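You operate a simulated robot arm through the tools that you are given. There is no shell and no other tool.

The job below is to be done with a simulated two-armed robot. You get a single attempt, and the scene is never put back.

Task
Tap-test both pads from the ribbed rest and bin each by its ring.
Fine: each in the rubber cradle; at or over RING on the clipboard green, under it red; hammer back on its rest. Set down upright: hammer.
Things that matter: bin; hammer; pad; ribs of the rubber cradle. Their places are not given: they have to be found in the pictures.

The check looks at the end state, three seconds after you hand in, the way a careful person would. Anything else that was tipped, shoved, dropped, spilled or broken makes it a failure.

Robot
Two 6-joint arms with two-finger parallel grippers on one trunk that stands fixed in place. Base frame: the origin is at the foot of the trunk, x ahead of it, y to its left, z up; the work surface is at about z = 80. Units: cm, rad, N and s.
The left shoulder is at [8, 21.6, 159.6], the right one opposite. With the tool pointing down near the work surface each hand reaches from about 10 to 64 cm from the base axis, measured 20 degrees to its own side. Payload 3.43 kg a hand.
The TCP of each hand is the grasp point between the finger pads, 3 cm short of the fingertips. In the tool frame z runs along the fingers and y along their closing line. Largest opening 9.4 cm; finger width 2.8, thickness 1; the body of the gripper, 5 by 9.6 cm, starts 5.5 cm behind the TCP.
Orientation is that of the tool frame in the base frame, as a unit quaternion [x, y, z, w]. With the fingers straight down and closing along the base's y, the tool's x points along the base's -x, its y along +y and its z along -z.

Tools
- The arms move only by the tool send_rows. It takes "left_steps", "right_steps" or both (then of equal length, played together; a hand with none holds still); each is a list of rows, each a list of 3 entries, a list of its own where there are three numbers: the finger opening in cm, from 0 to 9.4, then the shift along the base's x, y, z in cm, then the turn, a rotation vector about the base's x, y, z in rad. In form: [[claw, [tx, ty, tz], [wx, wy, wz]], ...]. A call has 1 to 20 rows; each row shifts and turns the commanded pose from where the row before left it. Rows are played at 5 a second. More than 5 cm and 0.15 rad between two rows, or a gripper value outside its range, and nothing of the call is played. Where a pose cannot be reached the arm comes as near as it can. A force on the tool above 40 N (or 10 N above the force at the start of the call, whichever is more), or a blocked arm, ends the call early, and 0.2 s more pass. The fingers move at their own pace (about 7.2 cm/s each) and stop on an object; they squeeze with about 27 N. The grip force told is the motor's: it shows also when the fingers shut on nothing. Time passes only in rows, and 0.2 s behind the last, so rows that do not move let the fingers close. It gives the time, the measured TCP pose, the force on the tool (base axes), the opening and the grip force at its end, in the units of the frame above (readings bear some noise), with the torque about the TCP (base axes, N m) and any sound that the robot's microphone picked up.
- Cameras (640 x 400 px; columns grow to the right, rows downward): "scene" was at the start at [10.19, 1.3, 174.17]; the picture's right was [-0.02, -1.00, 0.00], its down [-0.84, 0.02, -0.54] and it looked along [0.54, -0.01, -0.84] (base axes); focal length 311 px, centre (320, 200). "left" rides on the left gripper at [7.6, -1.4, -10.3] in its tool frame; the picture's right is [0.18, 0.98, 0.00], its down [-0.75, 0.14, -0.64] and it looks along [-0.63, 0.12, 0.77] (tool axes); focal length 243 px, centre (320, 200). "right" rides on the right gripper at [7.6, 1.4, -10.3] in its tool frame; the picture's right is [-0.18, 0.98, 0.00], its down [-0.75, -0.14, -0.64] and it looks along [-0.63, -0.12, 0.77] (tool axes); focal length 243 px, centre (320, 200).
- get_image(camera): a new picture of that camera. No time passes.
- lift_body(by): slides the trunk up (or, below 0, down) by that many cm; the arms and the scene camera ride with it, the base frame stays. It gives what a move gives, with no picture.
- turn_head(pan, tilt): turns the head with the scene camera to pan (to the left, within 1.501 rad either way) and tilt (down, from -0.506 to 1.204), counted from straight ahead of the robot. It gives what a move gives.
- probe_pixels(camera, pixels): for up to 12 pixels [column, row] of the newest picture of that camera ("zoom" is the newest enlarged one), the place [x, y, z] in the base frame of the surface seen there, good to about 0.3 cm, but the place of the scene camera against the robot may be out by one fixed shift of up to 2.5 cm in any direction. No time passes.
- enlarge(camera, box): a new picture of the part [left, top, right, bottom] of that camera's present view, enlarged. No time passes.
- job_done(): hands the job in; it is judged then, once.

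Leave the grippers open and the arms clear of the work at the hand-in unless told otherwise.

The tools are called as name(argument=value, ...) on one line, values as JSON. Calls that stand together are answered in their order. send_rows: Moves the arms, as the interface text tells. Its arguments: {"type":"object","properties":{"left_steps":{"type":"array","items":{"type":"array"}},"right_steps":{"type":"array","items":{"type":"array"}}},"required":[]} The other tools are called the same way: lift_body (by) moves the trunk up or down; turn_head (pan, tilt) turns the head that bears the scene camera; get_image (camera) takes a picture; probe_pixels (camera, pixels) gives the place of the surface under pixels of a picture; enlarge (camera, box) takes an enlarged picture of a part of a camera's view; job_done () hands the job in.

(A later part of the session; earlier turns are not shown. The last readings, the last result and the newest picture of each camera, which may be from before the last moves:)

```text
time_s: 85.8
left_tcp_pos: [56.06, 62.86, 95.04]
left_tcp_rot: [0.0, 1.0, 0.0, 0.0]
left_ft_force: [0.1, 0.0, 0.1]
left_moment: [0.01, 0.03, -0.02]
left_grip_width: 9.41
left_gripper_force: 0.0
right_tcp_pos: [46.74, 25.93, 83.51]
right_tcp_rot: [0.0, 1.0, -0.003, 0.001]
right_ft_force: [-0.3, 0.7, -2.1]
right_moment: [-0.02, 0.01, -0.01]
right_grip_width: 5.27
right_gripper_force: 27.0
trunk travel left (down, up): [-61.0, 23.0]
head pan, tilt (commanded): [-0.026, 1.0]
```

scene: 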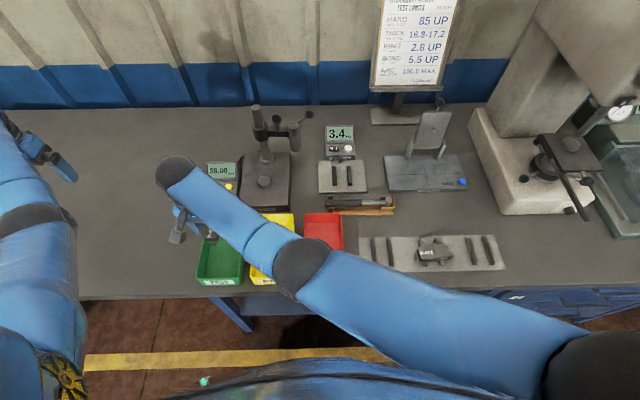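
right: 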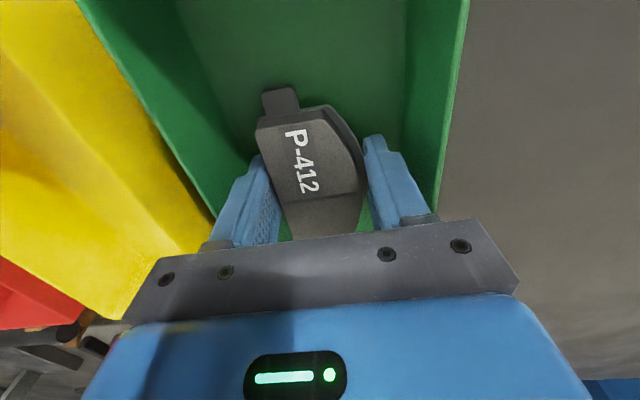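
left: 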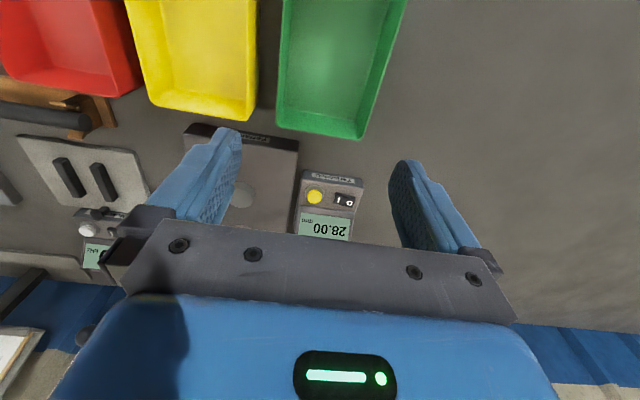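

The tips are about 0.3 cm above the bin floor. I'll open gently to 6.4 to set pad 1 down.

send_rows(right_steps=[[5.5, [0, 0, 0], [0, 0, 0]], [6, [0, 0, 0], [0, 0, 0]], [6.4, [0, 0, 0], [0, 0, 0]], [6.4, [0, 0, 0], [0, 0, 0]]])

get_image(camera="right")

```text
time_s: 86.8
left_tcp_pos: [55.92, 62.84, 95.04]
left_tcp_rot: [0.0, 1.0, 0.0, 0.0]
left_ft_force: [0.1, -0.9, 0.1]
left_moment: [0.03, 0.0, 0.03]
left_grip_width: 9.39
left_gripper_force: 0.0
right_tcp_pos: [46.53, 25.92, 83.59]
right_tcp_rot: [0.0, 1.0, -0.004, 0.002]
right_ft_force: [0.2, -0.3, -0.3]
right_moment: [0.02, 0.0, -0.01]
right_grip_width: 6.39
right_gripper_force: 0.1
trunk travel left (down, up): [-61.0, 23.0]
head pan, tilt (commanded): [-0.026, 1.0]
```

```text
taken
```

right: 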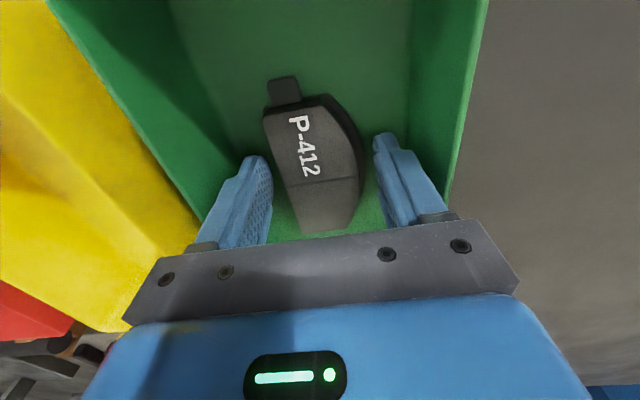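

Pad 1 lies flat in the green bin. I'll raise the trunk 15 cm straight up, then travel back towards the second pad, turning -90° on the way.

lift_body(by=15)

send_rows(right_steps=[[7.5, [0, -3, -1.5], [0, 0, 0]], [7.5, [0, -4, -1.2], [0, 0, 0]], [7.5, [0, -4, -0.5], [0, 0, -0.14]], [7.5, [0, -4, 0], [0, 0, -0.14]], [7.5, [0, -4, 0], [0, 0, -0.14]], [7.5, [0, -4, 0], [0, 0, -0.14]], [7.5, [0, -4, 0], [0, 0, -0.14]], [7.5, [0, -4, 0], [0, 0, -0.14]], [7.5, [0, -4, 0], [0, 0, -0.14]], [7.5, [0, -4, 0], [0, 0, -0.14]], [7.5, [0, -4, 0], [0, 0, -0.14]], [7.5, [0, -4, 0], [0, 0, -0.155]], [7.5, [0, -4, 0], [0, 0, -0.155]]])

```text
time_s: 88.6
left_tcp_pos: [56.01, 62.94, 110.1]
left_tcp_rot: [0.0, 1.0, 0.0, -0.001]
left_ft_force: [-0.1, 0.0, 0.4]
left_moment: [0.01, -0.02, 0.0]
left_grip_width: 9.39
left_gripper_force: 0.0
right_tcp_pos: [46.67, 25.98, 98.58]
right_tcp_rot: [-0.001, 1.0, -0.005, 0.001]
right_ft_force: [0.8, 0.4, -0.3]
right_moment: [0.0, -0.02, 0.01]
right_grip_width: 6.39
right_gripper_force: 0.1
trunk travel left (down, up): [-76.0, 8.0]
head pan, tilt (commanded): [-0.026, 1.0]
```

```text
refused: row 12 steps farther than a row can; nothing moved
```

The last two rotation steps were just over the limit, so nothing moved. I'll resend with smaller turns.

send_rows(right_steps=[[7.5, [0, -3, -1.5], [0, 0, 0]], [7.5, [0, -4, -1.2], [0, 0, 0]], [7.5, [0, -4, -0.5], [0, 0, -0.1428]], [7.5, [0, -4, 0], [0, 0, -0.1428]], [7.5, [0, -4, 0], [0, 0, -0.1428]], [7.5, [0, -4, 0], [0, 0, -0.1428]], [7.5, [0, -4, 0], [0, 0, -0.1428]], [7.5, [0, -4, 0], [0, 0, -0.1428]], [7.5, [0, -4, 0], [0, 0, -0.1428]], [7.5, [0, -4, 0], [0, 0, -0.1428]], [7.5, [0, -4, 0], [0, 0, -0.1428]], [7.5, [0, -4, 0], [0, 0, -0.1428]], [7.5, [0, -4, 0], [0, 0, -0.1428]]])

get_image(camera="scene")

get_image(camera="right")

```text
time_s: 91.4
left_tcp_pos: [56.06, 62.78, 110.14]
left_tcp_rot: [0.0, 1.0, 0.0, 0.0]
left_ft_force: [0.3, 0.1, -0.6]
left_moment: [0.01, -0.02, 0.0]
left_grip_width: 9.38
left_gripper_force: 0.0
right_tcp_pos: [46.67, -25.08, 95.36]
right_tcp_rot: [0.707, 0.707, -0.003, -0.002]
right_ft_force: [0.4, 0.0, 0.5]
right_moment: [-0.01, -0.01, 0.02]
right_grip_width: 7.5
right_gripper_force: 0.0
trunk travel left (down, up): [-76.0, 8.0]
head pan, tilt (commanded): [-0.026, 1.0]
```

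```text
taken
```

scene: 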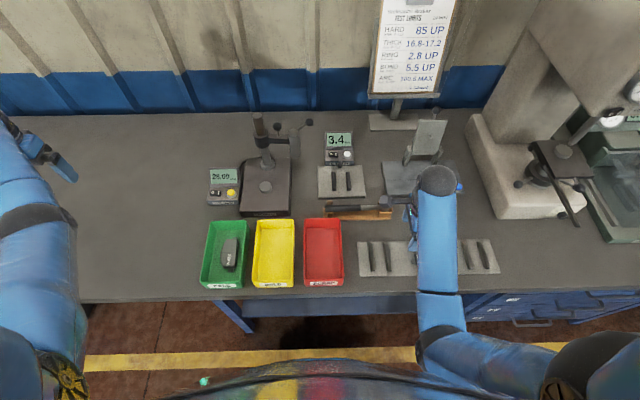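

```text
taken
```

right: 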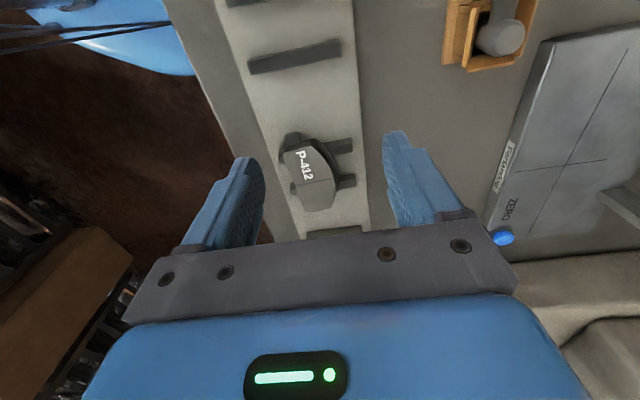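

Pad 1 is visible in the green bin, and pad 2 is at (312,172) here. I'll come down to about 91 and look closer.

send_rows(right_steps=[[7.5, [-0.5, -1.2, -2], [0, 0, 0]], [7.5, [-0.5, -0.5, -2], [0, 0, 0]]])

enlarge(camera="right", box=[255, 80, 395, 230])

```text
time_s: 92.0
left_tcp_pos: [56.05, 62.82, 110.11]
left_tcp_rot: [0.001, 1.0, 0.001, 0.0]
left_ft_force: [-0.4, 0.0, -0.5]
left_moment: [0.0, -0.02, 0.05]
left_grip_width: 9.4
left_gripper_force: 0.1
right_tcp_pos: [45.61, -26.9, 91.37]
right_tcp_rot: [0.707, 0.707, -0.003, -0.002]
right_ft_force: [-0.2, -0.2, -0.3]
right_moment: [0.01, -0.01, 0.0]
right_grip_width: 7.52
right_gripper_force: 0.1
trunk travel left (down, up): [-76.0, 8.0]
head pan, tilt (commanded): [-0.026, 1.0]
```

```text
2.67 times, centred on (325, 155) of right
```

zoom: 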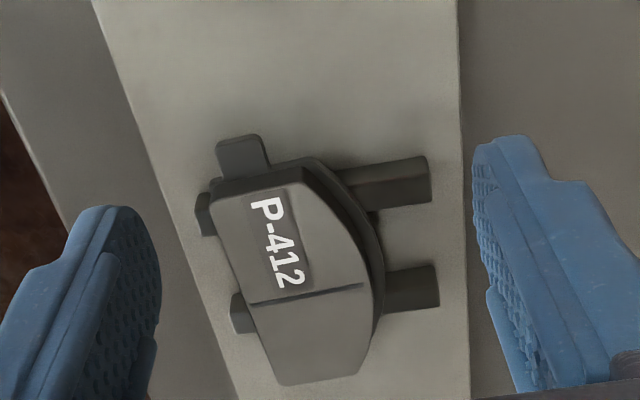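

probe_pixels(camera="zoom", pixels=[[228, 210], [254, 292], [282, 372], [358, 283], [376, 270], [352, 368], [238, 148], [425, 198], [425, 168], [430, 275], [430, 302], [310, 290]])

```text
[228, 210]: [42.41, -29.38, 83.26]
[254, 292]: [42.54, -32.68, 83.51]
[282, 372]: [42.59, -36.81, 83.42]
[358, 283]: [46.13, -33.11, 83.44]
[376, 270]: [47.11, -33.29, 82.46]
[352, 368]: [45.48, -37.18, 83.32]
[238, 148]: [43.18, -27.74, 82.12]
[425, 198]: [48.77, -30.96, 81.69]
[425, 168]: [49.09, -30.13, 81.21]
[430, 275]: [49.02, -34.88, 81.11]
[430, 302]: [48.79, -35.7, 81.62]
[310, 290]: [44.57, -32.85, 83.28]
```

Pad 2 spans x≈42.2–47.3 (centre 44.75) and is centred at y≈-33. The rib gap runs -31.15 to -34.85, so y=-33.0 suits both. I'll move above it, then down to TCP 83.5.

send_rows(right_steps=[[7.5, [-0.45, -3, 0], [0, 0, 0]], [7.5, [-0.4, -3.1, 0], [0, 0, 0]], [7.5, [0, 0, -2], [0, 0, 0]], [7.5, [0, 0, 0], [0, 0, 0]]])

get_image(camera="right")

```text
time_s: 93.0
left_tcp_pos: [56.02, 62.88, 109.96]
left_tcp_rot: [-0.001, 1.0, 0.0, 0.0]
left_ft_force: [0.0, -0.4, 0.4]
left_moment: [0.02, 0.0, -0.05]
left_grip_width: 9.39
left_gripper_force: 0.1
right_tcp_pos: [44.9, -32.96, 89.52]
right_tcp_rot: [0.708, 0.706, -0.003, -0.002]
right_ft_force: [-0.8, -0.8, 0.0]
right_moment: [0.05, 0.0, -0.01]
right_grip_width: 7.51
right_gripper_force: 0.1
trunk travel left (down, up): [-76.0, 8.0]
head pan, tilt (commanded): [-0.026, 1.0]
```

```text
taken
```

right: 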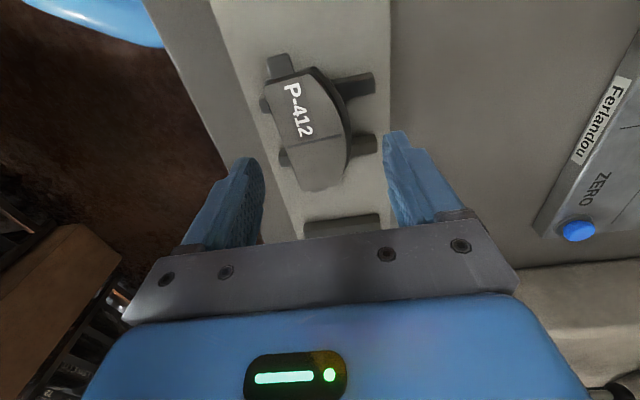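

send_rows(right_steps=[[7.5, [-0.1, 0, -2], [0, 0, 0]], [7.5, [0, 0, -2], [0, 0, 0]], [7.5, [0, 0, -1.2], [0, 0, 0]], [7.5, [0, 0, -0.5], [0, 0, 0]], [7.5, [0, 0, -0.25], [0, 0, 0]], [7.5, [0, 0, 0], [0, 0, 0]]])

get_image(camera="right")

```text
time_s: 94.4
left_tcp_pos: [55.96, 62.84, 110.14]
left_tcp_rot: [0.0, 1.0, 0.0, 0.0]
left_ft_force: [-0.5, 0.4, 0.0]
left_moment: [-0.03, 0.0, -0.01]
left_grip_width: 9.4
left_gripper_force: 0.1
right_tcp_pos: [44.64, -32.96, 83.5]
right_tcp_rot: [0.707, 0.707, -0.004, -0.001]
right_ft_force: [0.2, 0.6, 0.6]
right_moment: [-0.01, 0.03, 0.02]
right_grip_width: 7.51
right_gripper_force: 0.1
trunk travel left (down, up): [-76.0, 8.0]
head pan, tilt (commanded): [-0.026, 1.0]
```

```text
taken
```

right: 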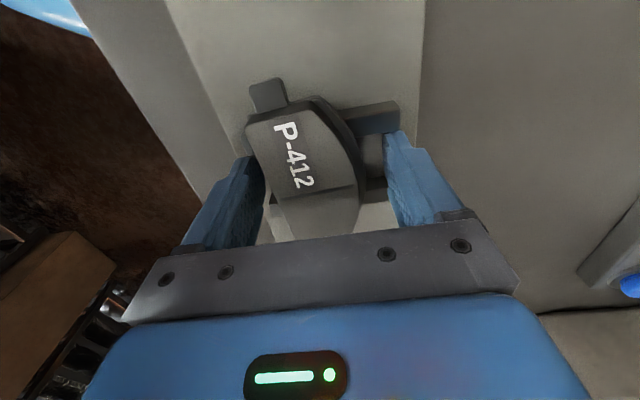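

The pad sits slightly closer to the -x finger. I'll shift the hand -0.3 in x, then close and test-lift.

send_rows(right_steps=[[7.5, [-0.3, 0, 0], [0, 0, 0]], [4, [0, 0, 0], [0, 0, 0]], [4, [0, 0, 0], [0, 0, 0]], [4, [0, 0, 0], [0, 0, 0]], [4, [0, 0, 0.4], [0, 0, 0]], [4, [0, 0, 0.6], [0, 0, 0]], [4, [0, 0, 0], [0, 0, 0]]])

get_image(camera="right")

```text
time_s: 96.0
left_tcp_pos: [55.99, 62.88, 110.06]
left_tcp_rot: [0.0, 1.0, 0.0, 0.0]
left_ft_force: [-0.1, 0.0, 0.2]
left_moment: [0.01, 0.0, 0.01]
left_grip_width: 9.4
left_gripper_force: 0.1
right_tcp_pos: [44.36, -32.82, 84.45]
right_tcp_rot: [0.708, 0.707, -0.003, -0.001]
right_ft_force: [0.5, -0.7, -3.2]
right_moment: [-0.01, 0.03, 0.0]
right_grip_width: 5.34
right_gripper_force: 26.4
trunk travel left (down, up): [-76.0, 8.0]
head pan, tilt (commanded): [-0.026, 1.0]
```

```text
taken
```

right: 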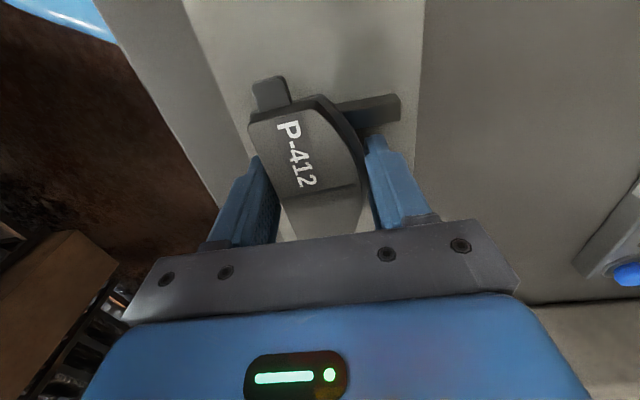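

Held at 5.34 cm and 3.2 N. I'll lift and carry it out toward the cradle, rising as I go.

send_rows(right_steps=[[4, [0, 0, 2], [0, 0, 0]], [4, [0, 0, 3], [0, 0, 0]], [4, [0.5, 0.5, 3.5], [0, 0, 0]], [4, [3.2, 3.2, 0.8], [0, 0, 0]], [4, [3.2, 3.2, 0.8], [0, 0, 0]], [4, [3.2, 3.2, 0.8], [0, 0, 0]], [4, [3.2, 3.2, 0.8], [0, 0, 0]], [4, [3.2, 3.2, 1], [0, 0, 0]], [4, [3.2, 3.2, 1.5], [0, 0, 0]], [4, [2.5, 2, 2.5], [0, 0, 0]], [4, [2.5, 1.5, 3], [0, 0, 0]], [4, [2, 0.6, 2.5], [0, 0, 0]]])

get_image(camera="right")

get_image(camera="scene")

```text
time_s: 98.6
left_tcp_pos: [56.02, 62.92, 109.93]
left_tcp_rot: [0.0, 1.0, 0.0, -0.001]
left_ft_force: [-0.6, -0.7, 0.6]
left_moment: [0.0, -0.04, 0.01]
left_grip_width: 9.4
left_gripper_force: 0.0
right_tcp_pos: [71.25, -8.83, 106.51]
right_tcp_rot: [0.707, 0.707, -0.005, -0.002]
right_ft_force: [-0.4, -0.6, -2.6]
right_moment: [-0.02, 0.0, 0.02]
right_grip_width: 5.35
right_gripper_force: 27.5
trunk travel left (down, up): [-76.0, 8.0]
head pan, tilt (commanded): [-0.026, 1.0]
```

```text
taken
```

right: 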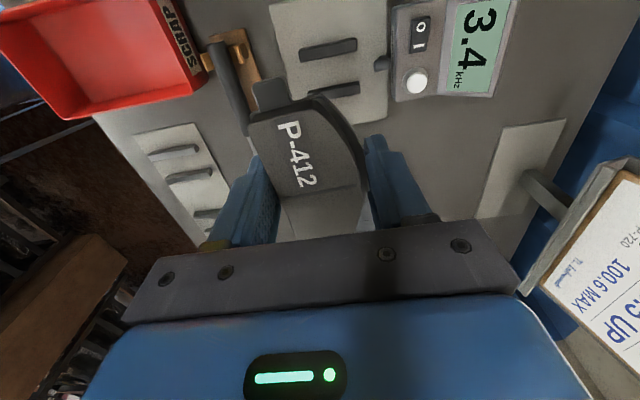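

```text
taken
```

scene: 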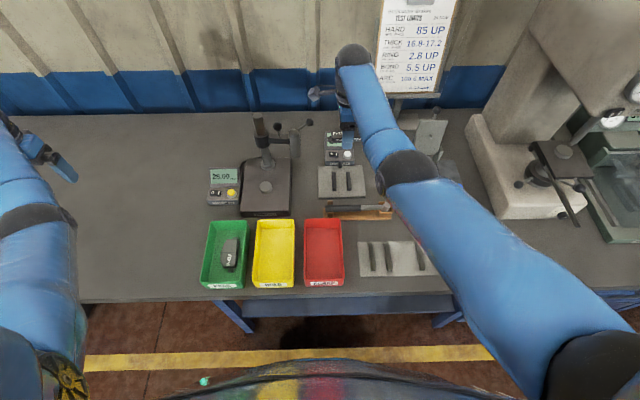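

In reach and elbow-down. Now the same trunk staging: down 8, hand up 6, down 15.

lift_body(by=-8)

send_rows(right_steps=[[4, [0.2, 0, 2], [0, 0, 0]], [4, [0.2, 0, 2], [0, 0, 0]], [4, [0.2, 0, 2], [0, 0, 0]]])

lift_body(by=-15)

get_image(camera="right")

```text
time_s: 99.7
left_tcp_pos: [56.03, 62.98, 102.12]
left_tcp_rot: [0.0, 1.0, 0.0, 0.0]
left_ft_force: [-0.1, 0.6, 0.4]
left_moment: [-0.01, 0.0, -0.03]
left_grip_width: 9.39
left_gripper_force: 0.0
right_tcp_pos: [71.24, -8.97, 98.54]
right_tcp_rot: [0.707, 0.707, -0.003, 0.0]
right_ft_force: [0.1, 0.5, -2.0]
right_moment: [0.0, 0.01, 0.01]
right_grip_width: 5.31
right_gripper_force: 26.7
trunk travel left (down, up): [-68.0, 16.0]
head pan, tilt (commanded): [-0.026, 1.0]
```

```text
time_s: 100.5
left_tcp_pos: [56.14, 63.0, 101.86]
left_tcp_rot: [0.0, 1.0, 0.0, 0.0]
left_ft_force: [0.2, 0.1, 0.3]
left_moment: [0.02, -0.02, 0.01]
left_grip_width: 9.39
left_gripper_force: 0.0
right_tcp_pos: [71.72, -8.94, 104.7]
right_tcp_rot: [0.707, 0.707, -0.004, -0.001]
right_ft_force: [-0.2, -0.5, -2.3]
right_moment: [0.01, 0.02, 0.0]
right_grip_width: 5.34
right_gripper_force: 27.6
trunk travel left (down, up): [-68.0, 16.0]
head pan, tilt (commanded): [-0.026, 1.0]
```

```text
time_s: 102.3
left_tcp_pos: [56.03, 62.84, 87.01]
left_tcp_rot: [0.001, 1.0, 0.0, -0.001]
left_ft_force: [0.2, -0.5, 0.3]
left_moment: [-0.02, -0.01, 0.03]
left_grip_width: 9.39
left_gripper_force: 0.0
right_tcp_pos: [71.93, -8.99, 89.64]
right_tcp_rot: [0.707, 0.707, -0.002, -0.001]
right_ft_force: [0.7, -0.5, -3.2]
right_moment: [-0.01, 0.0, 0.01]
right_grip_width: 5.32
right_gripper_force: 26.9
trunk travel left (down, up): [-53.0, 31.0]
head pan, tilt (commanded): [-0.026, 1.0]
```

```text
taken
```

right: 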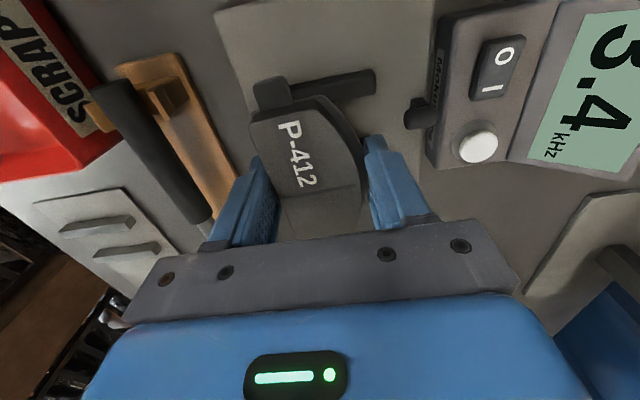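

probe_pixels(camera="right", pixels=[[290, 194], [325, 190], [350, 186], [258, 130], [275, 95], [265, 150], [362, 160], [370, 78], [370, 92], [412, 112]])

```text
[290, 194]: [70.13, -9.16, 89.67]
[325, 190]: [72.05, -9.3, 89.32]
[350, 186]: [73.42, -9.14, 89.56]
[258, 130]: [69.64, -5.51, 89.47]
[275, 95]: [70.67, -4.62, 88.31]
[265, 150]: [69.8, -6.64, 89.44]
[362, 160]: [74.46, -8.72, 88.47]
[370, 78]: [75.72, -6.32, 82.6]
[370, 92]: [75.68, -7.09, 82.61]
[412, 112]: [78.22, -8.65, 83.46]
```

Pad 2's centre groove is y≈-9.2, so it will sit well centred on the ribs. I'll descend to just above contact, then in fine steps.

send_rows(right_steps=[[4, [0.3, 0.12, -1.2], [0, 0, 0]], [4, [0, 0, -1.3], [0, 0, 0]], [4, [0, 0, -1.2], [0, 0, 0]], [4, [0, 0, -0.7], [0, 0, 0]], [4, [0, 0, -0.3], [0, 0, 0]], [4, [0, 0, 0], [0, 0, 0]]])

send_rows(right_steps=[[4, [0, 0, -0.15], [0, 0, 0]], [4, [0, 0, -0.1], [0, 0, 0]], [4, [0, 0, 0], [0, 0, 0]]])

```text
time_s: 103.7
left_tcp_pos: [55.97, 62.82, 87.08]
left_tcp_rot: [-0.001, 1.0, 0.0, 0.0]
left_ft_force: [0.4, 0.0, -0.9]
left_moment: [-0.04, -0.01, 0.03]
left_grip_width: 9.4
left_gripper_force: 0.0
right_tcp_pos: [72.16, -8.92, 84.84]
right_tcp_rot: [0.707, 0.707, -0.004, -0.002]
right_ft_force: [0.0, 0.5, -3.5]
right_moment: [0.04, -0.04, -0.02]
right_grip_width: 5.32
right_gripper_force: 27.2
trunk travel left (down, up): [-53.0, 31.0]
head pan, tilt (commanded): [-0.026, 1.0]
```

```text
time_s: 104.5
left_tcp_pos: [56.04, 62.82, 87.05]
left_tcp_rot: [-0.001, 1.0, 0.001, 0.0]
left_ft_force: [0.6, 0.5, -0.8]
left_moment: [-0.03, 0.03, 0.0]
left_grip_width: 9.37
left_gripper_force: 0.0
right_tcp_pos: [72.2, -8.89, 84.72]
right_tcp_rot: [0.707, 0.707, -0.004, -0.001]
right_ft_force: [-0.2, 0.0, -3.1]
right_moment: [0.01, -0.02, 0.0]
right_grip_width: 5.3
right_gripper_force: 26.9
trunk travel left (down, up): [-53.0, 31.0]
head pan, tilt (commanded): [-0.026, 1.0]
```

send_rows(right_steps=[[4, [0, 0, -0.1], [0, 0, 0]], [4, [0, 0, -0.08], [0, 0, 0]], [4, [0, 0, 0], [0, 0, 0]]])

```text
time_s: 105.3
left_tcp_pos: [56.05, 62.8, 87.07]
left_tcp_rot: [0.0, 1.0, 0.0, -0.001]
left_ft_force: [0.1, 0.8, -0.4]
left_moment: [0.02, -0.01, -0.02]
left_grip_width: 9.39
left_gripper_force: 0.0
right_tcp_pos: [72.21, -9.01, 84.5]
right_tcp_rot: [0.707, 0.707, -0.003, -0.001]
right_ft_force: [-0.6, -0.9, -1.5]
right_moment: [-0.04, -0.06, 0.03]
right_grip_width: 5.32
right_gripper_force: 27.3
trunk travel left (down, up): [-53.0, 31.0]
head pan, tilt (commanded): [-0.026, 1.0]
```

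Just beginning to touch (-3.1 → -1.5 N). One more fine step, then release.

send_rows(right_steps=[[4, [0, 0, -0.08], [0, 0, 0]], [4, [0, 0, 0], [0, 0, 0]]])

send_rows(right_steps=[[5.6, [0, 0, 0], [0, 0, 0]], [6.2, [0, 0, 0], [0, 0, 0]], [6.8, [0, 0, 0], [0, 0, 0]], [6.8, [0, 0, 0], [0, 0, 0]]])

get_image(camera="right")

```text
time_s: 105.9
left_tcp_pos: [56.04, 62.92, 87.06]
left_tcp_rot: [0.0, 1.0, 0.0, 0.0]
left_ft_force: [-0.1, 0.0, 0.3]
left_moment: [0.0, 0.0, 0.0]
left_grip_width: 9.42
left_gripper_force: 0.1
right_tcp_pos: [72.22, -8.88, 84.57]
right_tcp_rot: [0.707, 0.707, -0.003, -0.001]
right_ft_force: [2.6, -0.7, 3.1]
right_moment: [-0.07, -0.16, 0.05]
right_grip_width: 5.29
right_gripper_force: 27.0
trunk travel left (down, up): [-53.0, 31.0]
head pan, tilt (commanded): [-0.026, 1.0]
```

```text
time_s: 106.9
left_tcp_pos: [55.98, 62.94, 87.12]
left_tcp_rot: [0.001, 1.0, 0.0, 0.0]
left_ft_force: [-0.1, -0.1, 0.1]
left_moment: [-0.01, -0.02, 0.03]
left_grip_width: 9.39
left_gripper_force: 0.0
right_tcp_pos: [72.04, -8.99, 84.38]
right_tcp_rot: [0.707, 0.707, -0.004, -0.002]
right_ft_force: [0.0, 0.9, 0.7]
right_moment: [0.01, 0.0, 0.02]
right_grip_width: 6.81
right_gripper_force: 0.1
trunk travel left (down, up): [-53.0, 31.0]
head pan, tilt (commanded): [-0.026, 1.0]
```

```text
taken
```

right: 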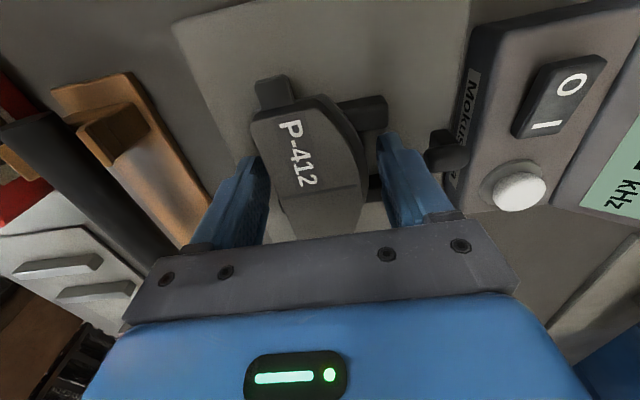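

Pad 2 is seated and released. I'll raise the trunk 16 cm straight up, back to the exact height used for the hammer, and check the pad.

lift_body(by=16)

get_image(camera="right")

enlarge(camera="scene", box=[290, 110, 450, 240])

```text
time_s: 108.7
left_tcp_pos: [55.98, 62.85, 102.99]
left_tcp_rot: [0.0, 1.0, 0.0, -0.001]
left_ft_force: [0.2, 0.2, -0.5]
left_moment: [0.02, 0.02, -0.01]
left_grip_width: 9.41
left_gripper_force: 0.0
right_tcp_pos: [72.06, -9.0, 100.46]
right_tcp_rot: [0.707, 0.707, -0.003, -0.001]
right_ft_force: [0.2, 0.5, 0.4]
right_moment: [0.03, -0.02, 0.0]
right_grip_width: 6.84
right_gripper_force: 0.1
trunk travel left (down, up): [-69.0, 15.0]
head pan, tilt (commanded): [-0.026, 1.0]
```

```text
taken
```

right: 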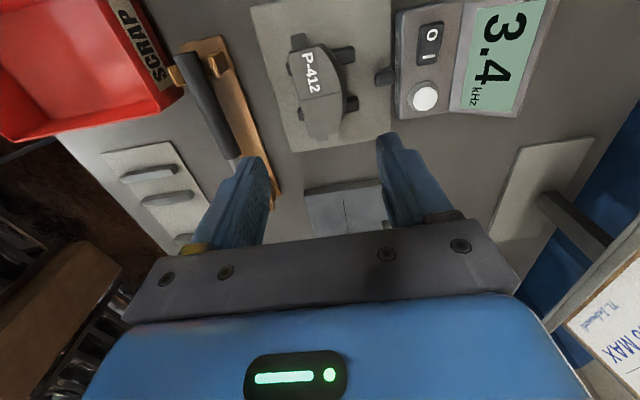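

```text
3.08 times, centred on (370, 175) of scene
```

zoom: 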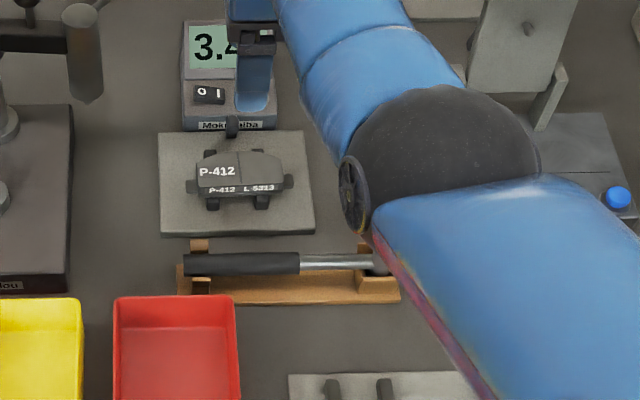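

Pad L-5313 is centred on the cradle. Going to the hammer: hover at (60.3,-12.3,92.5).

send_rows(right_steps=[[6.4, [-3, -0.8, -2], [0, 0, 0]], [6.4, [-3, -0.8, -2], [0, 0, 0]], [6.4, [-3, -0.9, -2], [0, 0, 0]], [6.4, [-2.7, -0.9, -2], [0, 0, 0]], [6.4, [0, 0, 0], [0, 0, 0]]])

get_image(camera="right")

```text
time_s: 109.9
left_tcp_pos: [55.96, 62.95, 103.11]
left_tcp_rot: [0.0, 1.0, 0.0, 0.0]
left_ft_force: [0.3, -0.3, -0.3]
left_moment: [0.02, -0.01, -0.01]
left_grip_width: 9.43
left_gripper_force: 0.1
right_tcp_pos: [60.45, -12.26, 92.51]
right_tcp_rot: [0.707, 0.707, -0.003, -0.001]
right_ft_force: [-0.6, 0.3, -0.3]
right_moment: [0.01, 0.04, 0.02]
right_grip_width: 6.41
right_gripper_force: 0.1
trunk travel left (down, up): [-69.0, 15.0]
head pan, tilt (commanded): [-0.026, 1.0]
```

```text
taken
```

right: 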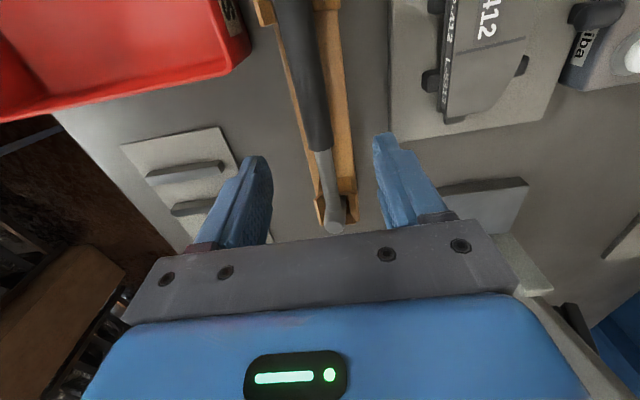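

probe_pixels(camera="right", pixels=[[297, 20], [303, 60], [312, 100], [320, 140], [325, 170], [332, 222]])

```text
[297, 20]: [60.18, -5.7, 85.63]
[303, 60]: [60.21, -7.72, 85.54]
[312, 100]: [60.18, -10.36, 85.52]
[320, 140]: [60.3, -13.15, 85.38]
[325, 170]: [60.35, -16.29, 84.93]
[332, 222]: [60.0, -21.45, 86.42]
```

The hammer is where I left it, with its axis at x≈60.2, top 85.5. Descending to grasp at TCP z≈85.4.

send_rows(right_steps=[[6.4, [-0.15, -0.1, -2], [0, 0, 0]], [6.4, [0, 0, -2.5], [0, 0, 0]], [6.4, [0, 0, -1.6], [0, 0, 0]], [6.4, [0, 0, -0.7], [0, 0, 0]], [6.4, [0, 0, -0.3], [0, 0, 0]], [6.4, [0, 0, 0], [0, 0, 0]]])

send_rows(right_steps=[[1.5, [0, 0, 0], [0, 0, 0]], [1.5, [0, 0, 0], [0, 0, 0]], [1.5, [0, 0, 0], [0, 0, 0]], [1.5, [0, 0, 0], [0, 0, 0]]])

```text
time_s: 111.3
left_tcp_pos: [56.09, 62.9, 103.01]
left_tcp_rot: [0.001, 1.0, 0.0, 0.0]
left_ft_force: [-0.4, 0.2, -0.8]
left_moment: [0.04, 0.0, -0.03]
left_grip_width: 9.4
left_gripper_force: 0.2
right_tcp_pos: [60.31, -12.59, 85.38]
right_tcp_rot: [0.707, 0.707, -0.003, -0.001]
right_ft_force: [-0.5, -0.3, 0.0]
right_moment: [0.03, -0.02, 0.01]
right_grip_width: 6.42
right_gripper_force: 0.0
trunk travel left (down, up): [-69.0, 15.0]
head pan, tilt (commanded): [-0.026, 1.0]
```

```text
time_s: 112.3
left_tcp_pos: [55.92, 62.92, 103.13]
left_tcp_rot: [-0.001, 1.0, 0.0, 0.0]
left_ft_force: [-0.3, 0.1, 0.0]
left_moment: [0.0, -0.01, 0.0]
left_grip_width: 9.39
left_gripper_force: 0.0
right_tcp_pos: [60.26, -12.41, 85.29]
right_tcp_rot: [0.707, 0.707, -0.004, -0.001]
right_ft_force: [-0.3, 0.2, -0.1]
right_moment: [-0.02, 0.01, 0.08]
right_grip_width: 2.2
right_gripper_force: 27.2
trunk travel left (down, up): [-69.0, 15.0]
head pan, tilt (commanded): [-0.026, 1.0]
```

Gripped cleanly at 2.2 cm with no side force. I'll lift 7 cm, then swing the head toward the cradle as before.

send_rows(right_steps=[[1.5, [0, 0, 0.4], [0, 0, 0]], [1.5, [0, 0, 0.6], [0, 0, 0]], [1.5, [0, 0, 2], [0, 0, 0]], [1.5, [0, 0, 2], [0, 0, 0]], [1.5, [0, 0, 2], [0, 0, 0]], [1.5, [0.2, 0.2, 0], [0, 0, 0.1428]], [1.5, [0.2, 0.2, 0], [0, 0, 0.1428]], [1.5, [0.2, 0.2, 0], [0, 0, 0.1428]], [1.5, [0.2, 0.2, 0], [0, 0, 0.1428]], [1.5, [0.2, 0.2, 0], [0, 0, 0.1428]], [1.5, [0.2, 0.3, 0], [0, 0, 0.1428]], [1.5, [0.2, 0.3, 0], [0, 0, 0.1428]], [1.5, [0.2, 0.4, 0], [0, 0, 0.1428]], [1.5, [0.2, 0.4, 0], [0, 0, 0.1428]], [1.5, [0.3, 0.4, 0], [0, 0, 0.1428]], [1.5, [0.3, 0.4, 0], [0, 0, 0.1428]]])

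get_image(camera="right")

enlarge(camera="scene", box=[290, 90, 420, 220])

```text
time_s: 115.7
left_tcp_pos: [56.04, 62.82, 103.07]
left_tcp_rot: [-0.001, 1.0, 0.0, 0.001]
left_ft_force: [0.5, -0.7, -0.5]
left_moment: [0.0, 0.01, 0.02]
left_grip_width: 9.39
left_gripper_force: 0.0
right_tcp_pos: [62.71, -9.29, 92.4]
right_tcp_rot: [-0.001, 1.0, -0.004, 0.002]
right_ft_force: [0.6, 0.3, -1.0]
right_moment: [0.0, 0.0, -0.06]
right_grip_width: 2.17
right_gripper_force: 27.2
trunk travel left (down, up): [-69.0, 15.0]
head pan, tilt (commanded): [-0.026, 1.0]
```

```text
taken
```

right: 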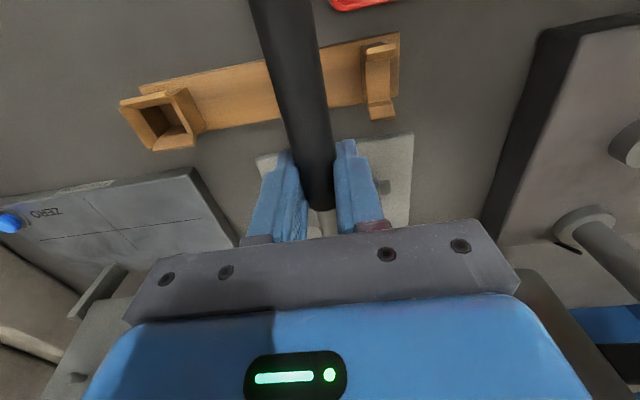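

```text
3.08 times, centred on (355, 155) of scene
```

zoom: 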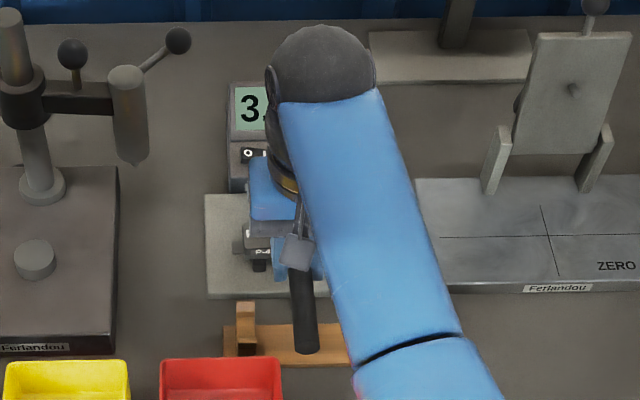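

The hammer is posed as before. I'll lower gently to find contact, expected near TCP z≈89.

send_rows(right_steps=[[1.5, [0, 0, -1], [0, 0, 0]], [1.5, [0, 0, -1], [0, 0, 0]], [1.5, [0, 0, -0.5], [0, 0, 0]], [1.5, [0, 0, -0.2], [0, 0, 0]], [1.5, [0, 0, -0.2], [0, 0, 0]], [1.5, [0, 0, -0.2], [0, 0, 0]], [1.5, [0, 0, 0], [0, 0, 0]]])

```text
time_s: 117.3
left_tcp_pos: [56.01, 62.82, 103.01]
left_tcp_rot: [0.0, 1.0, 0.001, 0.0]
left_ft_force: [-0.2, 0.6, -0.1]
left_moment: [-0.01, -0.01, -0.01]
left_grip_width: 9.41
left_gripper_force: 0.0
right_tcp_pos: [62.61, -9.16, 89.21]
right_tcp_rot: [-0.001, 1.0, -0.003, 0.001]
right_ft_force: [-1.1, -0.7, -1.0]
right_moment: [-0.01, -0.01, -0.02]
right_grip_width: 2.16
right_gripper_force: 27.9
trunk travel left (down, up): [-69.0, 15.0]
head pan, tilt (commanded): [-0.026, 1.0]
```

send_rows(right_steps=[[1.5, [0, 0, -0.15], [0, 0, 0]], [1.5, [0, 0, -0.15], [0, 0, 0]], [1.5, [0, 0, 0], [0, 0, 0]]])

```text
time_s: 118.1
left_tcp_pos: [55.95, 62.97, 103.1]
left_tcp_rot: [0.001, 1.0, 0.0, 0.0]
left_ft_force: [0.2, 0.0, 0.4]
left_moment: [-0.01, 0.01, -0.01]
left_grip_width: 9.39
left_gripper_force: 0.1
right_tcp_pos: [62.72, -9.29, 89.08]
right_tcp_rot: [0.0, 1.0, -0.004, 0.003]
right_ft_force: [-0.3, -0.2, 5.8]
right_moment: [0.0, -0.62, -0.01]
right_grip_width: 2.14
right_gripper_force: 26.8
trunk travel left (down, up): [-69.0, 15.0]
head pan, tilt (commanded): [-0.026, 1.0]
```

Contact at the same height, about 6.5 N. I'll raise 2.1 cm and give the same tap as before.

send_rows(right_steps=[[1.5, [0, 0, 1], [0, 0, 0]], [1.5, [0, 0, 1.1], [0, 0, 0]], [1.5, [0, 0, 0], [0, 0, 0]]])

send_rows(right_steps=[[1.5, [0, 0, -2.5], [0, 0, 0]], [1.5, [0, 0, 1.2], [0, 0, 0]], [1.5, [0, 0, 1.3], [0, 0, 0]]])

enlarge(camera="scene", box=[290, 90, 420, 220])

```text
time_s: 118.9
left_tcp_pos: [56.07, 62.86, 103.21]
left_tcp_rot: [-0.001, 1.0, 0.0, 0.0]
left_ft_force: [-0.3, 0.6, 0.0]
left_moment: [0.01, 0.0, 0.01]
left_grip_width: 9.39
left_gripper_force: 0.1
right_tcp_pos: [62.73, -9.34, 91.04]
right_tcp_rot: [0.0, 1.0, -0.003, 0.001]
right_ft_force: [0.0, 0.1, -1.2]
right_moment: [0.0, 0.03, 0.02]
right_grip_width: 2.13
right_gripper_force: 26.8
trunk travel left (down, up): [-69.0, 15.0]
head pan, tilt (commanded): [-0.026, 1.0]
```

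```text
time_s: 119.7
left_tcp_pos: [56.01, 62.92, 103.11]
left_tcp_rot: [0.0, 1.0, 0.0, 0.0]
left_ft_force: [-0.1, 0.1, -0.4]
left_moment: [-0.02, -0.02, 0.02]
left_grip_width: 9.42
left_gripper_force: 0.1
right_tcp_pos: [62.71, -9.16, 90.91]
right_tcp_rot: [0.0, 1.0, -0.004, 0.002]
right_ft_force: [-1.0, 0.0, -1.1]
right_moment: [-0.02, 0.03, -0.02]
right_grip_width: 2.16
right_gripper_force: 27.0
trunk travel left (down, up): [-69.0, 15.0]
head pan, tilt (commanded): [-0.026, 1.0]
```

```text
3.08 times, centred on (355, 155) of scene
```

zoom: 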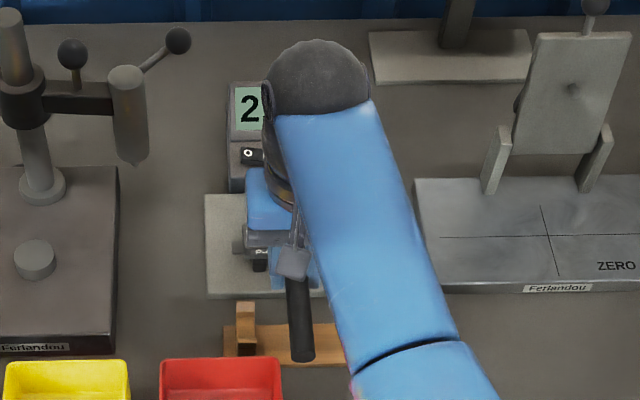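

The reading changed and now begins with "2". I'll back off to read the decimals, because 2.8 is the limit.

send_rows(right_steps=[[1.5, [0, 0, 1.5], [0, 0, 0]], [1.5, [-3, -2, 0.5], [0, 0, 0]], [1.5, [-3, -3, 0], [0, 0, 0]], [1.5, [0, -4, 0], [0, 0, 0]]])

enlarge(camera="scene", box=[310, 100, 380, 190])

```text
time_s: 120.7
left_tcp_pos: [56.09, 62.74, 103.01]
left_tcp_rot: [-0.001, 1.0, 0.0, -0.002]
left_ft_force: [-0.1, 0.4, -0.4]
left_moment: [0.01, 0.0, -0.05]
left_grip_width: 9.39
left_gripper_force: 0.1
right_tcp_pos: [56.9, -18.32, 93.27]
right_tcp_rot: [-0.001, 1.0, -0.004, 0.002]
right_ft_force: [-0.9, -0.2, -1.9]
right_moment: [0.03, 0.0, -0.01]
right_grip_width: 2.15
right_gripper_force: 26.7
trunk travel left (down, up): [-69.0, 15.0]
head pan, tilt (commanded): [-0.026, 1.0]
```

```text
4.44 times, centred on (345, 145) of scene
```

zoom: 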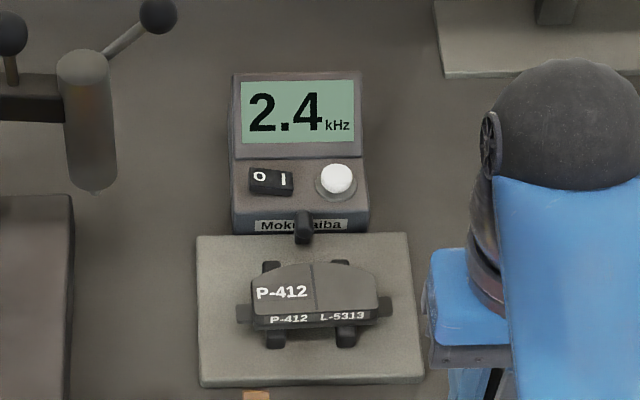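

Pad L-5313 rings at 2.4 kHz, below 2.8, so it goes to the red bin. Returning the hammer to its rest, swinging back -90° to the exact pick-up spot.

send_rows(right_steps=[[1.5, [0.3, 0.5, 0], [0, 0, -0.1428]], [1.5, [0.3, 0.5, 0], [0, 0, -0.1428]], [1.5, [0.3, 0.5, 0], [0, 0, -0.1428]], [1.5, [0.3, 0.5, 0], [0, 0, -0.1428]], [1.5, [0.3, 0.5, 0], [0, 0, -0.1428]], [1.5, [0.3, 0.5, 0], [0, 0, -0.1428]], [1.5, [0.3, 0.5, 0], [0, 0, -0.1428]], [1.5, [0.3, 0.5, 0], [0, 0, -0.1428]], [1.5, [0.3, 0.5, 0], [0, 0, -0.1428]], [1.5, [0.45, 0.65, 0], [0, 0, -0.1428]], [1.5, [0.45, 0.65, 0], [0, 0, -0.1428]], [1.5, [0, 0, 0], [0, 0, 0]]])

get_image(camera="right")

probe_pixels(camera="right", pixels=[[282, 10], [288, 40], [296, 80], [305, 120], [313, 160], [318, 190]])

```text
time_s: 123.3
left_tcp_pos: [55.96, 62.85, 103.08]
left_tcp_rot: [0.0, 1.0, 0.0, 0.0]
left_ft_force: [-0.4, -0.2, 0.9]
left_moment: [-0.03, -0.01, -0.02]
left_grip_width: 9.38
left_gripper_force: 0.1
right_tcp_pos: [60.18, -12.52, 93.17]
right_tcp_rot: [0.707, 0.707, -0.004, 0.0]
right_ft_force: [-0.4, -0.1, -0.5]
right_moment: [0.01, -0.03, -0.03]
right_grip_width: 2.11
right_gripper_force: 27.0
trunk travel left (down, up): [-69.0, 15.0]
head pan, tilt (commanded): [-0.026, 1.0]
```

```text
taken
```

right: 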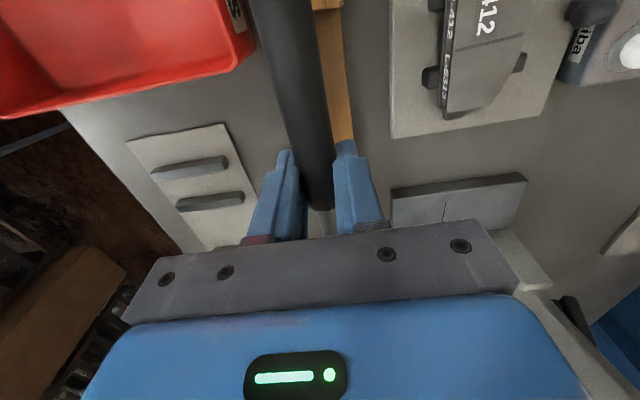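

```text
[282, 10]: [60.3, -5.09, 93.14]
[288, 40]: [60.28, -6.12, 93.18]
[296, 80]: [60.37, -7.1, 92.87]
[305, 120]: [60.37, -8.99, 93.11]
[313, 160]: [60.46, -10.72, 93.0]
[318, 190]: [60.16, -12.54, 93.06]
```

The handle is level and aligned. Lowering in stages.

send_rows(right_steps=[[1.5, [0, 0, -2.5], [0, 0, 0]], [1.5, [0, 0, -1.5], [0, 0, 0]], [1.5, [0, 0, -1], [0, 0, 0]], [1.5, [0, 0, -0.8], [0, 0, 0]], [1.5, [0, 0, -0.7], [0, 0, 0]], [1.5, [0, 0, -0.5], [0, 0, 0]], [1.5, [0, 0, -0.3], [0, 0, 0]], [1.5, [0, 0, 0], [0, 0, 0]]])

```text
time_s: 125.1
left_tcp_pos: [56.06, 62.89, 103.02]
left_tcp_rot: [0.001, 1.0, 0.0, -0.001]
left_ft_force: [-0.6, 0.2, -0.3]
left_moment: [-0.02, -0.03, 0.0]
left_grip_width: 9.43
left_gripper_force: 0.1
right_tcp_pos: [60.34, -12.62, 85.73]
right_tcp_rot: [0.707, 0.707, -0.003, -0.001]
right_ft_force: [-0.2, -0.7, -0.4]
right_moment: [-0.02, 0.0, -0.02]
right_grip_width: 2.07
right_gripper_force: 27.2
trunk travel left (down, up): [-69.0, 15.0]
head pan, tilt (commanded): [-0.026, 1.0]
```

send_rows(right_steps=[[1.5, [0, 0, -0.15], [0, 0, 0]], [1.5, [0, 0, -0.1], [0, 0, 0]], [1.5, [0, 0, 0], [0, 0, 0]]])

```text
time_s: 125.9
left_tcp_pos: [55.91, 62.8, 103.17]
left_tcp_rot: [0.0, 1.0, -0.001, 0.0]
left_ft_force: [-0.1, 0.0, -0.1]
left_moment: [-0.01, -0.01, 0.0]
left_grip_width: 9.4
left_gripper_force: 0.1
right_tcp_pos: [60.32, -12.53, 85.51]
right_tcp_rot: [0.707, 0.707, -0.003, 0.0]
right_ft_force: [1.0, -1.7, 5.3]
right_moment: [0.56, 0.0, -0.04]
right_grip_width: 2.14
right_gripper_force: 27.3
trunk travel left (down, up): [-69.0, 15.0]
head pan, tilt (commanded): [-0.026, 1.0]
```

Same saddle contact as last time. Relaxing slightly and opening gently.

send_rows(right_steps=[[1.5, [0, 0, 0.08], [0, 0, 0]], [2.4, [0, 0, 0], [0, 0, 0]], [2.8, [0, 0, 0], [0, 0, 0]], [4, [0, 0, 0], [0, 0, 0]], [5.5, [0, 0, 0], [0, 0, 0]], [5.5, [0, 0, 0], [0, 0, 0]]])

send_rows(right_steps=[[5.5, [0, 0, 2], [0, 0, 0]], [5.5, [0, 0, 2.5], [0, 0, 0]], [5.5, [0, 0, 2.5], [0, 0, 0]]])

get_image(camera="right")

```text
time_s: 127.3
left_tcp_pos: [56.09, 62.98, 103.09]
left_tcp_rot: [0.0, 1.0, 0.0, 0.0]
left_ft_force: [0.2, -0.8, 0.2]
left_moment: [0.01, -0.04, 0.0]
left_grip_width: 9.41
left_gripper_force: 0.0
right_tcp_pos: [60.32, -12.47, 85.52]
right_tcp_rot: [0.707, 0.707, -0.003, -0.001]
right_ft_force: [0.6, 0.3, 0.0]
right_moment: [0.03, 0.03, -0.03]
right_grip_width: 5.51
right_gripper_force: 0.0
trunk travel left (down, up): [-69.0, 15.0]
head pan, tilt (commanded): [-0.026, 1.0]
```

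```text
time_s: 128.1
left_tcp_pos: [55.93, 62.92, 102.97]
left_tcp_rot: [0.0, 1.0, 0.001, 0.0]
left_ft_force: [0.2, -0.1, 0.2]
left_moment: [-0.01, 0.01, 0.0]
left_grip_width: 9.38
left_gripper_force: 0.0
right_tcp_pos: [60.4, -12.58, 92.57]
right_tcp_rot: [0.707, 0.707, -0.003, -0.001]
right_ft_force: [0.9, 0.1, -0.2]
right_moment: [-0.02, 0.0, 0.01]
right_grip_width: 5.48
right_gripper_force: 0.1
trunk travel left (down, up): [-69.0, 15.0]
head pan, tilt (commanded): [-0.026, 1.0]
```

```text
taken
```

right: 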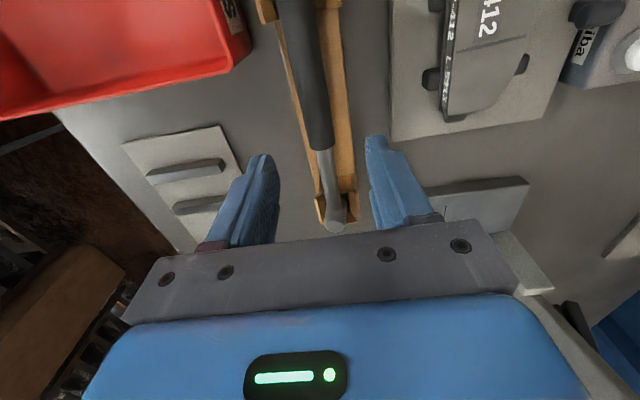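

The hammer is back in box and saddle. Now to fetch pad 2 with the same staged approach to the cradle.

send_rows(right_steps=[[7, [2.8, 0.9, 1.6], [0, 0, 0]], [7, [2.8, 0.9, 1.6], [0, 0, 0]], [7, [2.8, 0.9, 1.6], [0, 0, 0]], [7, [2.6, 0.9, 1.6], [0, 0, 0]]])

lift_body(by=-8)

send_rows(right_steps=[[7, [0.1, 0, 2], [0, 0, 0]], [7, [0.1, 0, 2], [0, 0, 0]], [7, [0.1, 0, 2], [0, 0, 0]]])

```text
time_s: 129.1
left_tcp_pos: [56.1, 62.88, 103.01]
left_tcp_rot: [0.0, 1.0, 0.0, 0.0]
left_ft_force: [-0.1, -0.5, 0.6]
left_moment: [-0.01, 0.01, -0.01]
left_grip_width: 9.43
left_gripper_force: 0.1
right_tcp_pos: [71.35, -8.83, 98.95]
right_tcp_rot: [0.707, 0.707, -0.004, -0.002]
right_ft_force: [1.1, 0.2, 0.2]
right_moment: [-0.01, -0.01, -0.03]
right_grip_width: 6.98
right_gripper_force: 0.1
trunk travel left (down, up): [-69.0, 15.0]
head pan, tilt (commanded): [-0.026, 1.0]
```

```text
time_s: 130.3
left_tcp_pos: [56.03, 62.88, 95.14]
left_tcp_rot: [0.001, 1.0, 0.0, 0.0]
left_ft_force: [-0.7, 0.1, -0.1]
left_moment: [-0.04, 0.01, 0.0]
left_grip_width: 9.39
left_gripper_force: 0.1
right_tcp_pos: [71.31, -8.91, 91.11]
right_tcp_rot: [0.707, 0.707, -0.004, -0.001]
right_ft_force: [-0.8, 0.1, 0.2]
right_moment: [0.0, 0.0, -0.02]
right_grip_width: 7.02
right_gripper_force: 0.2
trunk travel left (down, up): [-61.0, 23.0]
head pan, tilt (commanded): [-0.026, 1.0]
```

```text
time_s: 131.1
left_tcp_pos: [55.86, 62.82, 95.0]
left_tcp_rot: [0.001, 1.0, 0.0, 0.0]
left_ft_force: [0.8, 0.4, -0.1]
left_moment: [-0.01, 0.0, 0.02]
left_grip_width: 9.42
left_gripper_force: 0.0
right_tcp_pos: [71.61, -8.88, 97.09]
right_tcp_rot: [0.707, 0.707, -0.004, -0.001]
right_ft_force: [0.3, 0.3, 0.3]
right_moment: [-0.01, 0.02, -0.02]
right_grip_width: 7.01
right_gripper_force: 0.0
trunk travel left (down, up): [-61.0, 23.0]
head pan, tilt (commanded): [-0.026, 1.0]
```

lift_body(by=-8)

enlarge(camera="right", box=[250, 40, 430, 220])

probe_pixels(camera="zoom", pixels=[[200, 130], [226, 255], [250, 345], [350, 240], [372, 230], [280, 248]])

```text
time_s: 132.2
left_tcp_pos: [56.06, 62.85, 87.04]
left_tcp_rot: [-0.001, 1.0, 0.0, 0.0]
left_ft_force: [0.2, 0.0, 0.2]
left_moment: [0.01, 0.04, -0.03]
left_grip_width: 9.41
left_gripper_force: 0.1
right_tcp_pos: [71.72, -8.85, 89.04]
right_tcp_rot: [0.707, 0.707, -0.003, -0.002]
right_ft_force: [-0.1, 0.5, -0.9]
right_moment: [0.0, 0.01, 0.01]
right_grip_width: 7.01
right_gripper_force: 0.0
trunk travel left (down, up): [-53.0, 31.0]
head pan, tilt (commanded): [-0.026, 1.0]
```

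```text
2.22 times, centred on (340, 130) of right
```

zoom: 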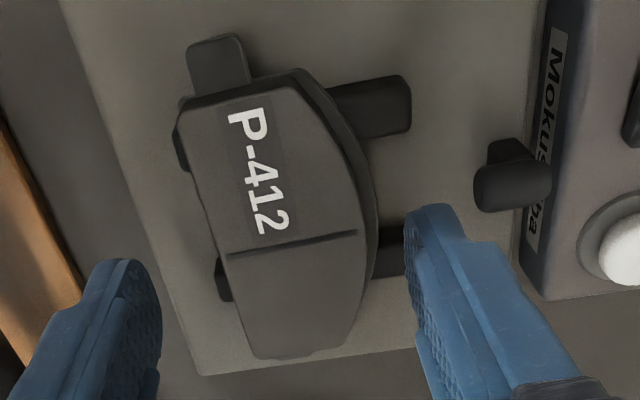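

```text
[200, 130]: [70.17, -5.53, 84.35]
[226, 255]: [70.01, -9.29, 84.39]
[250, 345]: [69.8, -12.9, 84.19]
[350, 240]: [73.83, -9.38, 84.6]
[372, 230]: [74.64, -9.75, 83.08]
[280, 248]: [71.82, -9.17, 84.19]
```

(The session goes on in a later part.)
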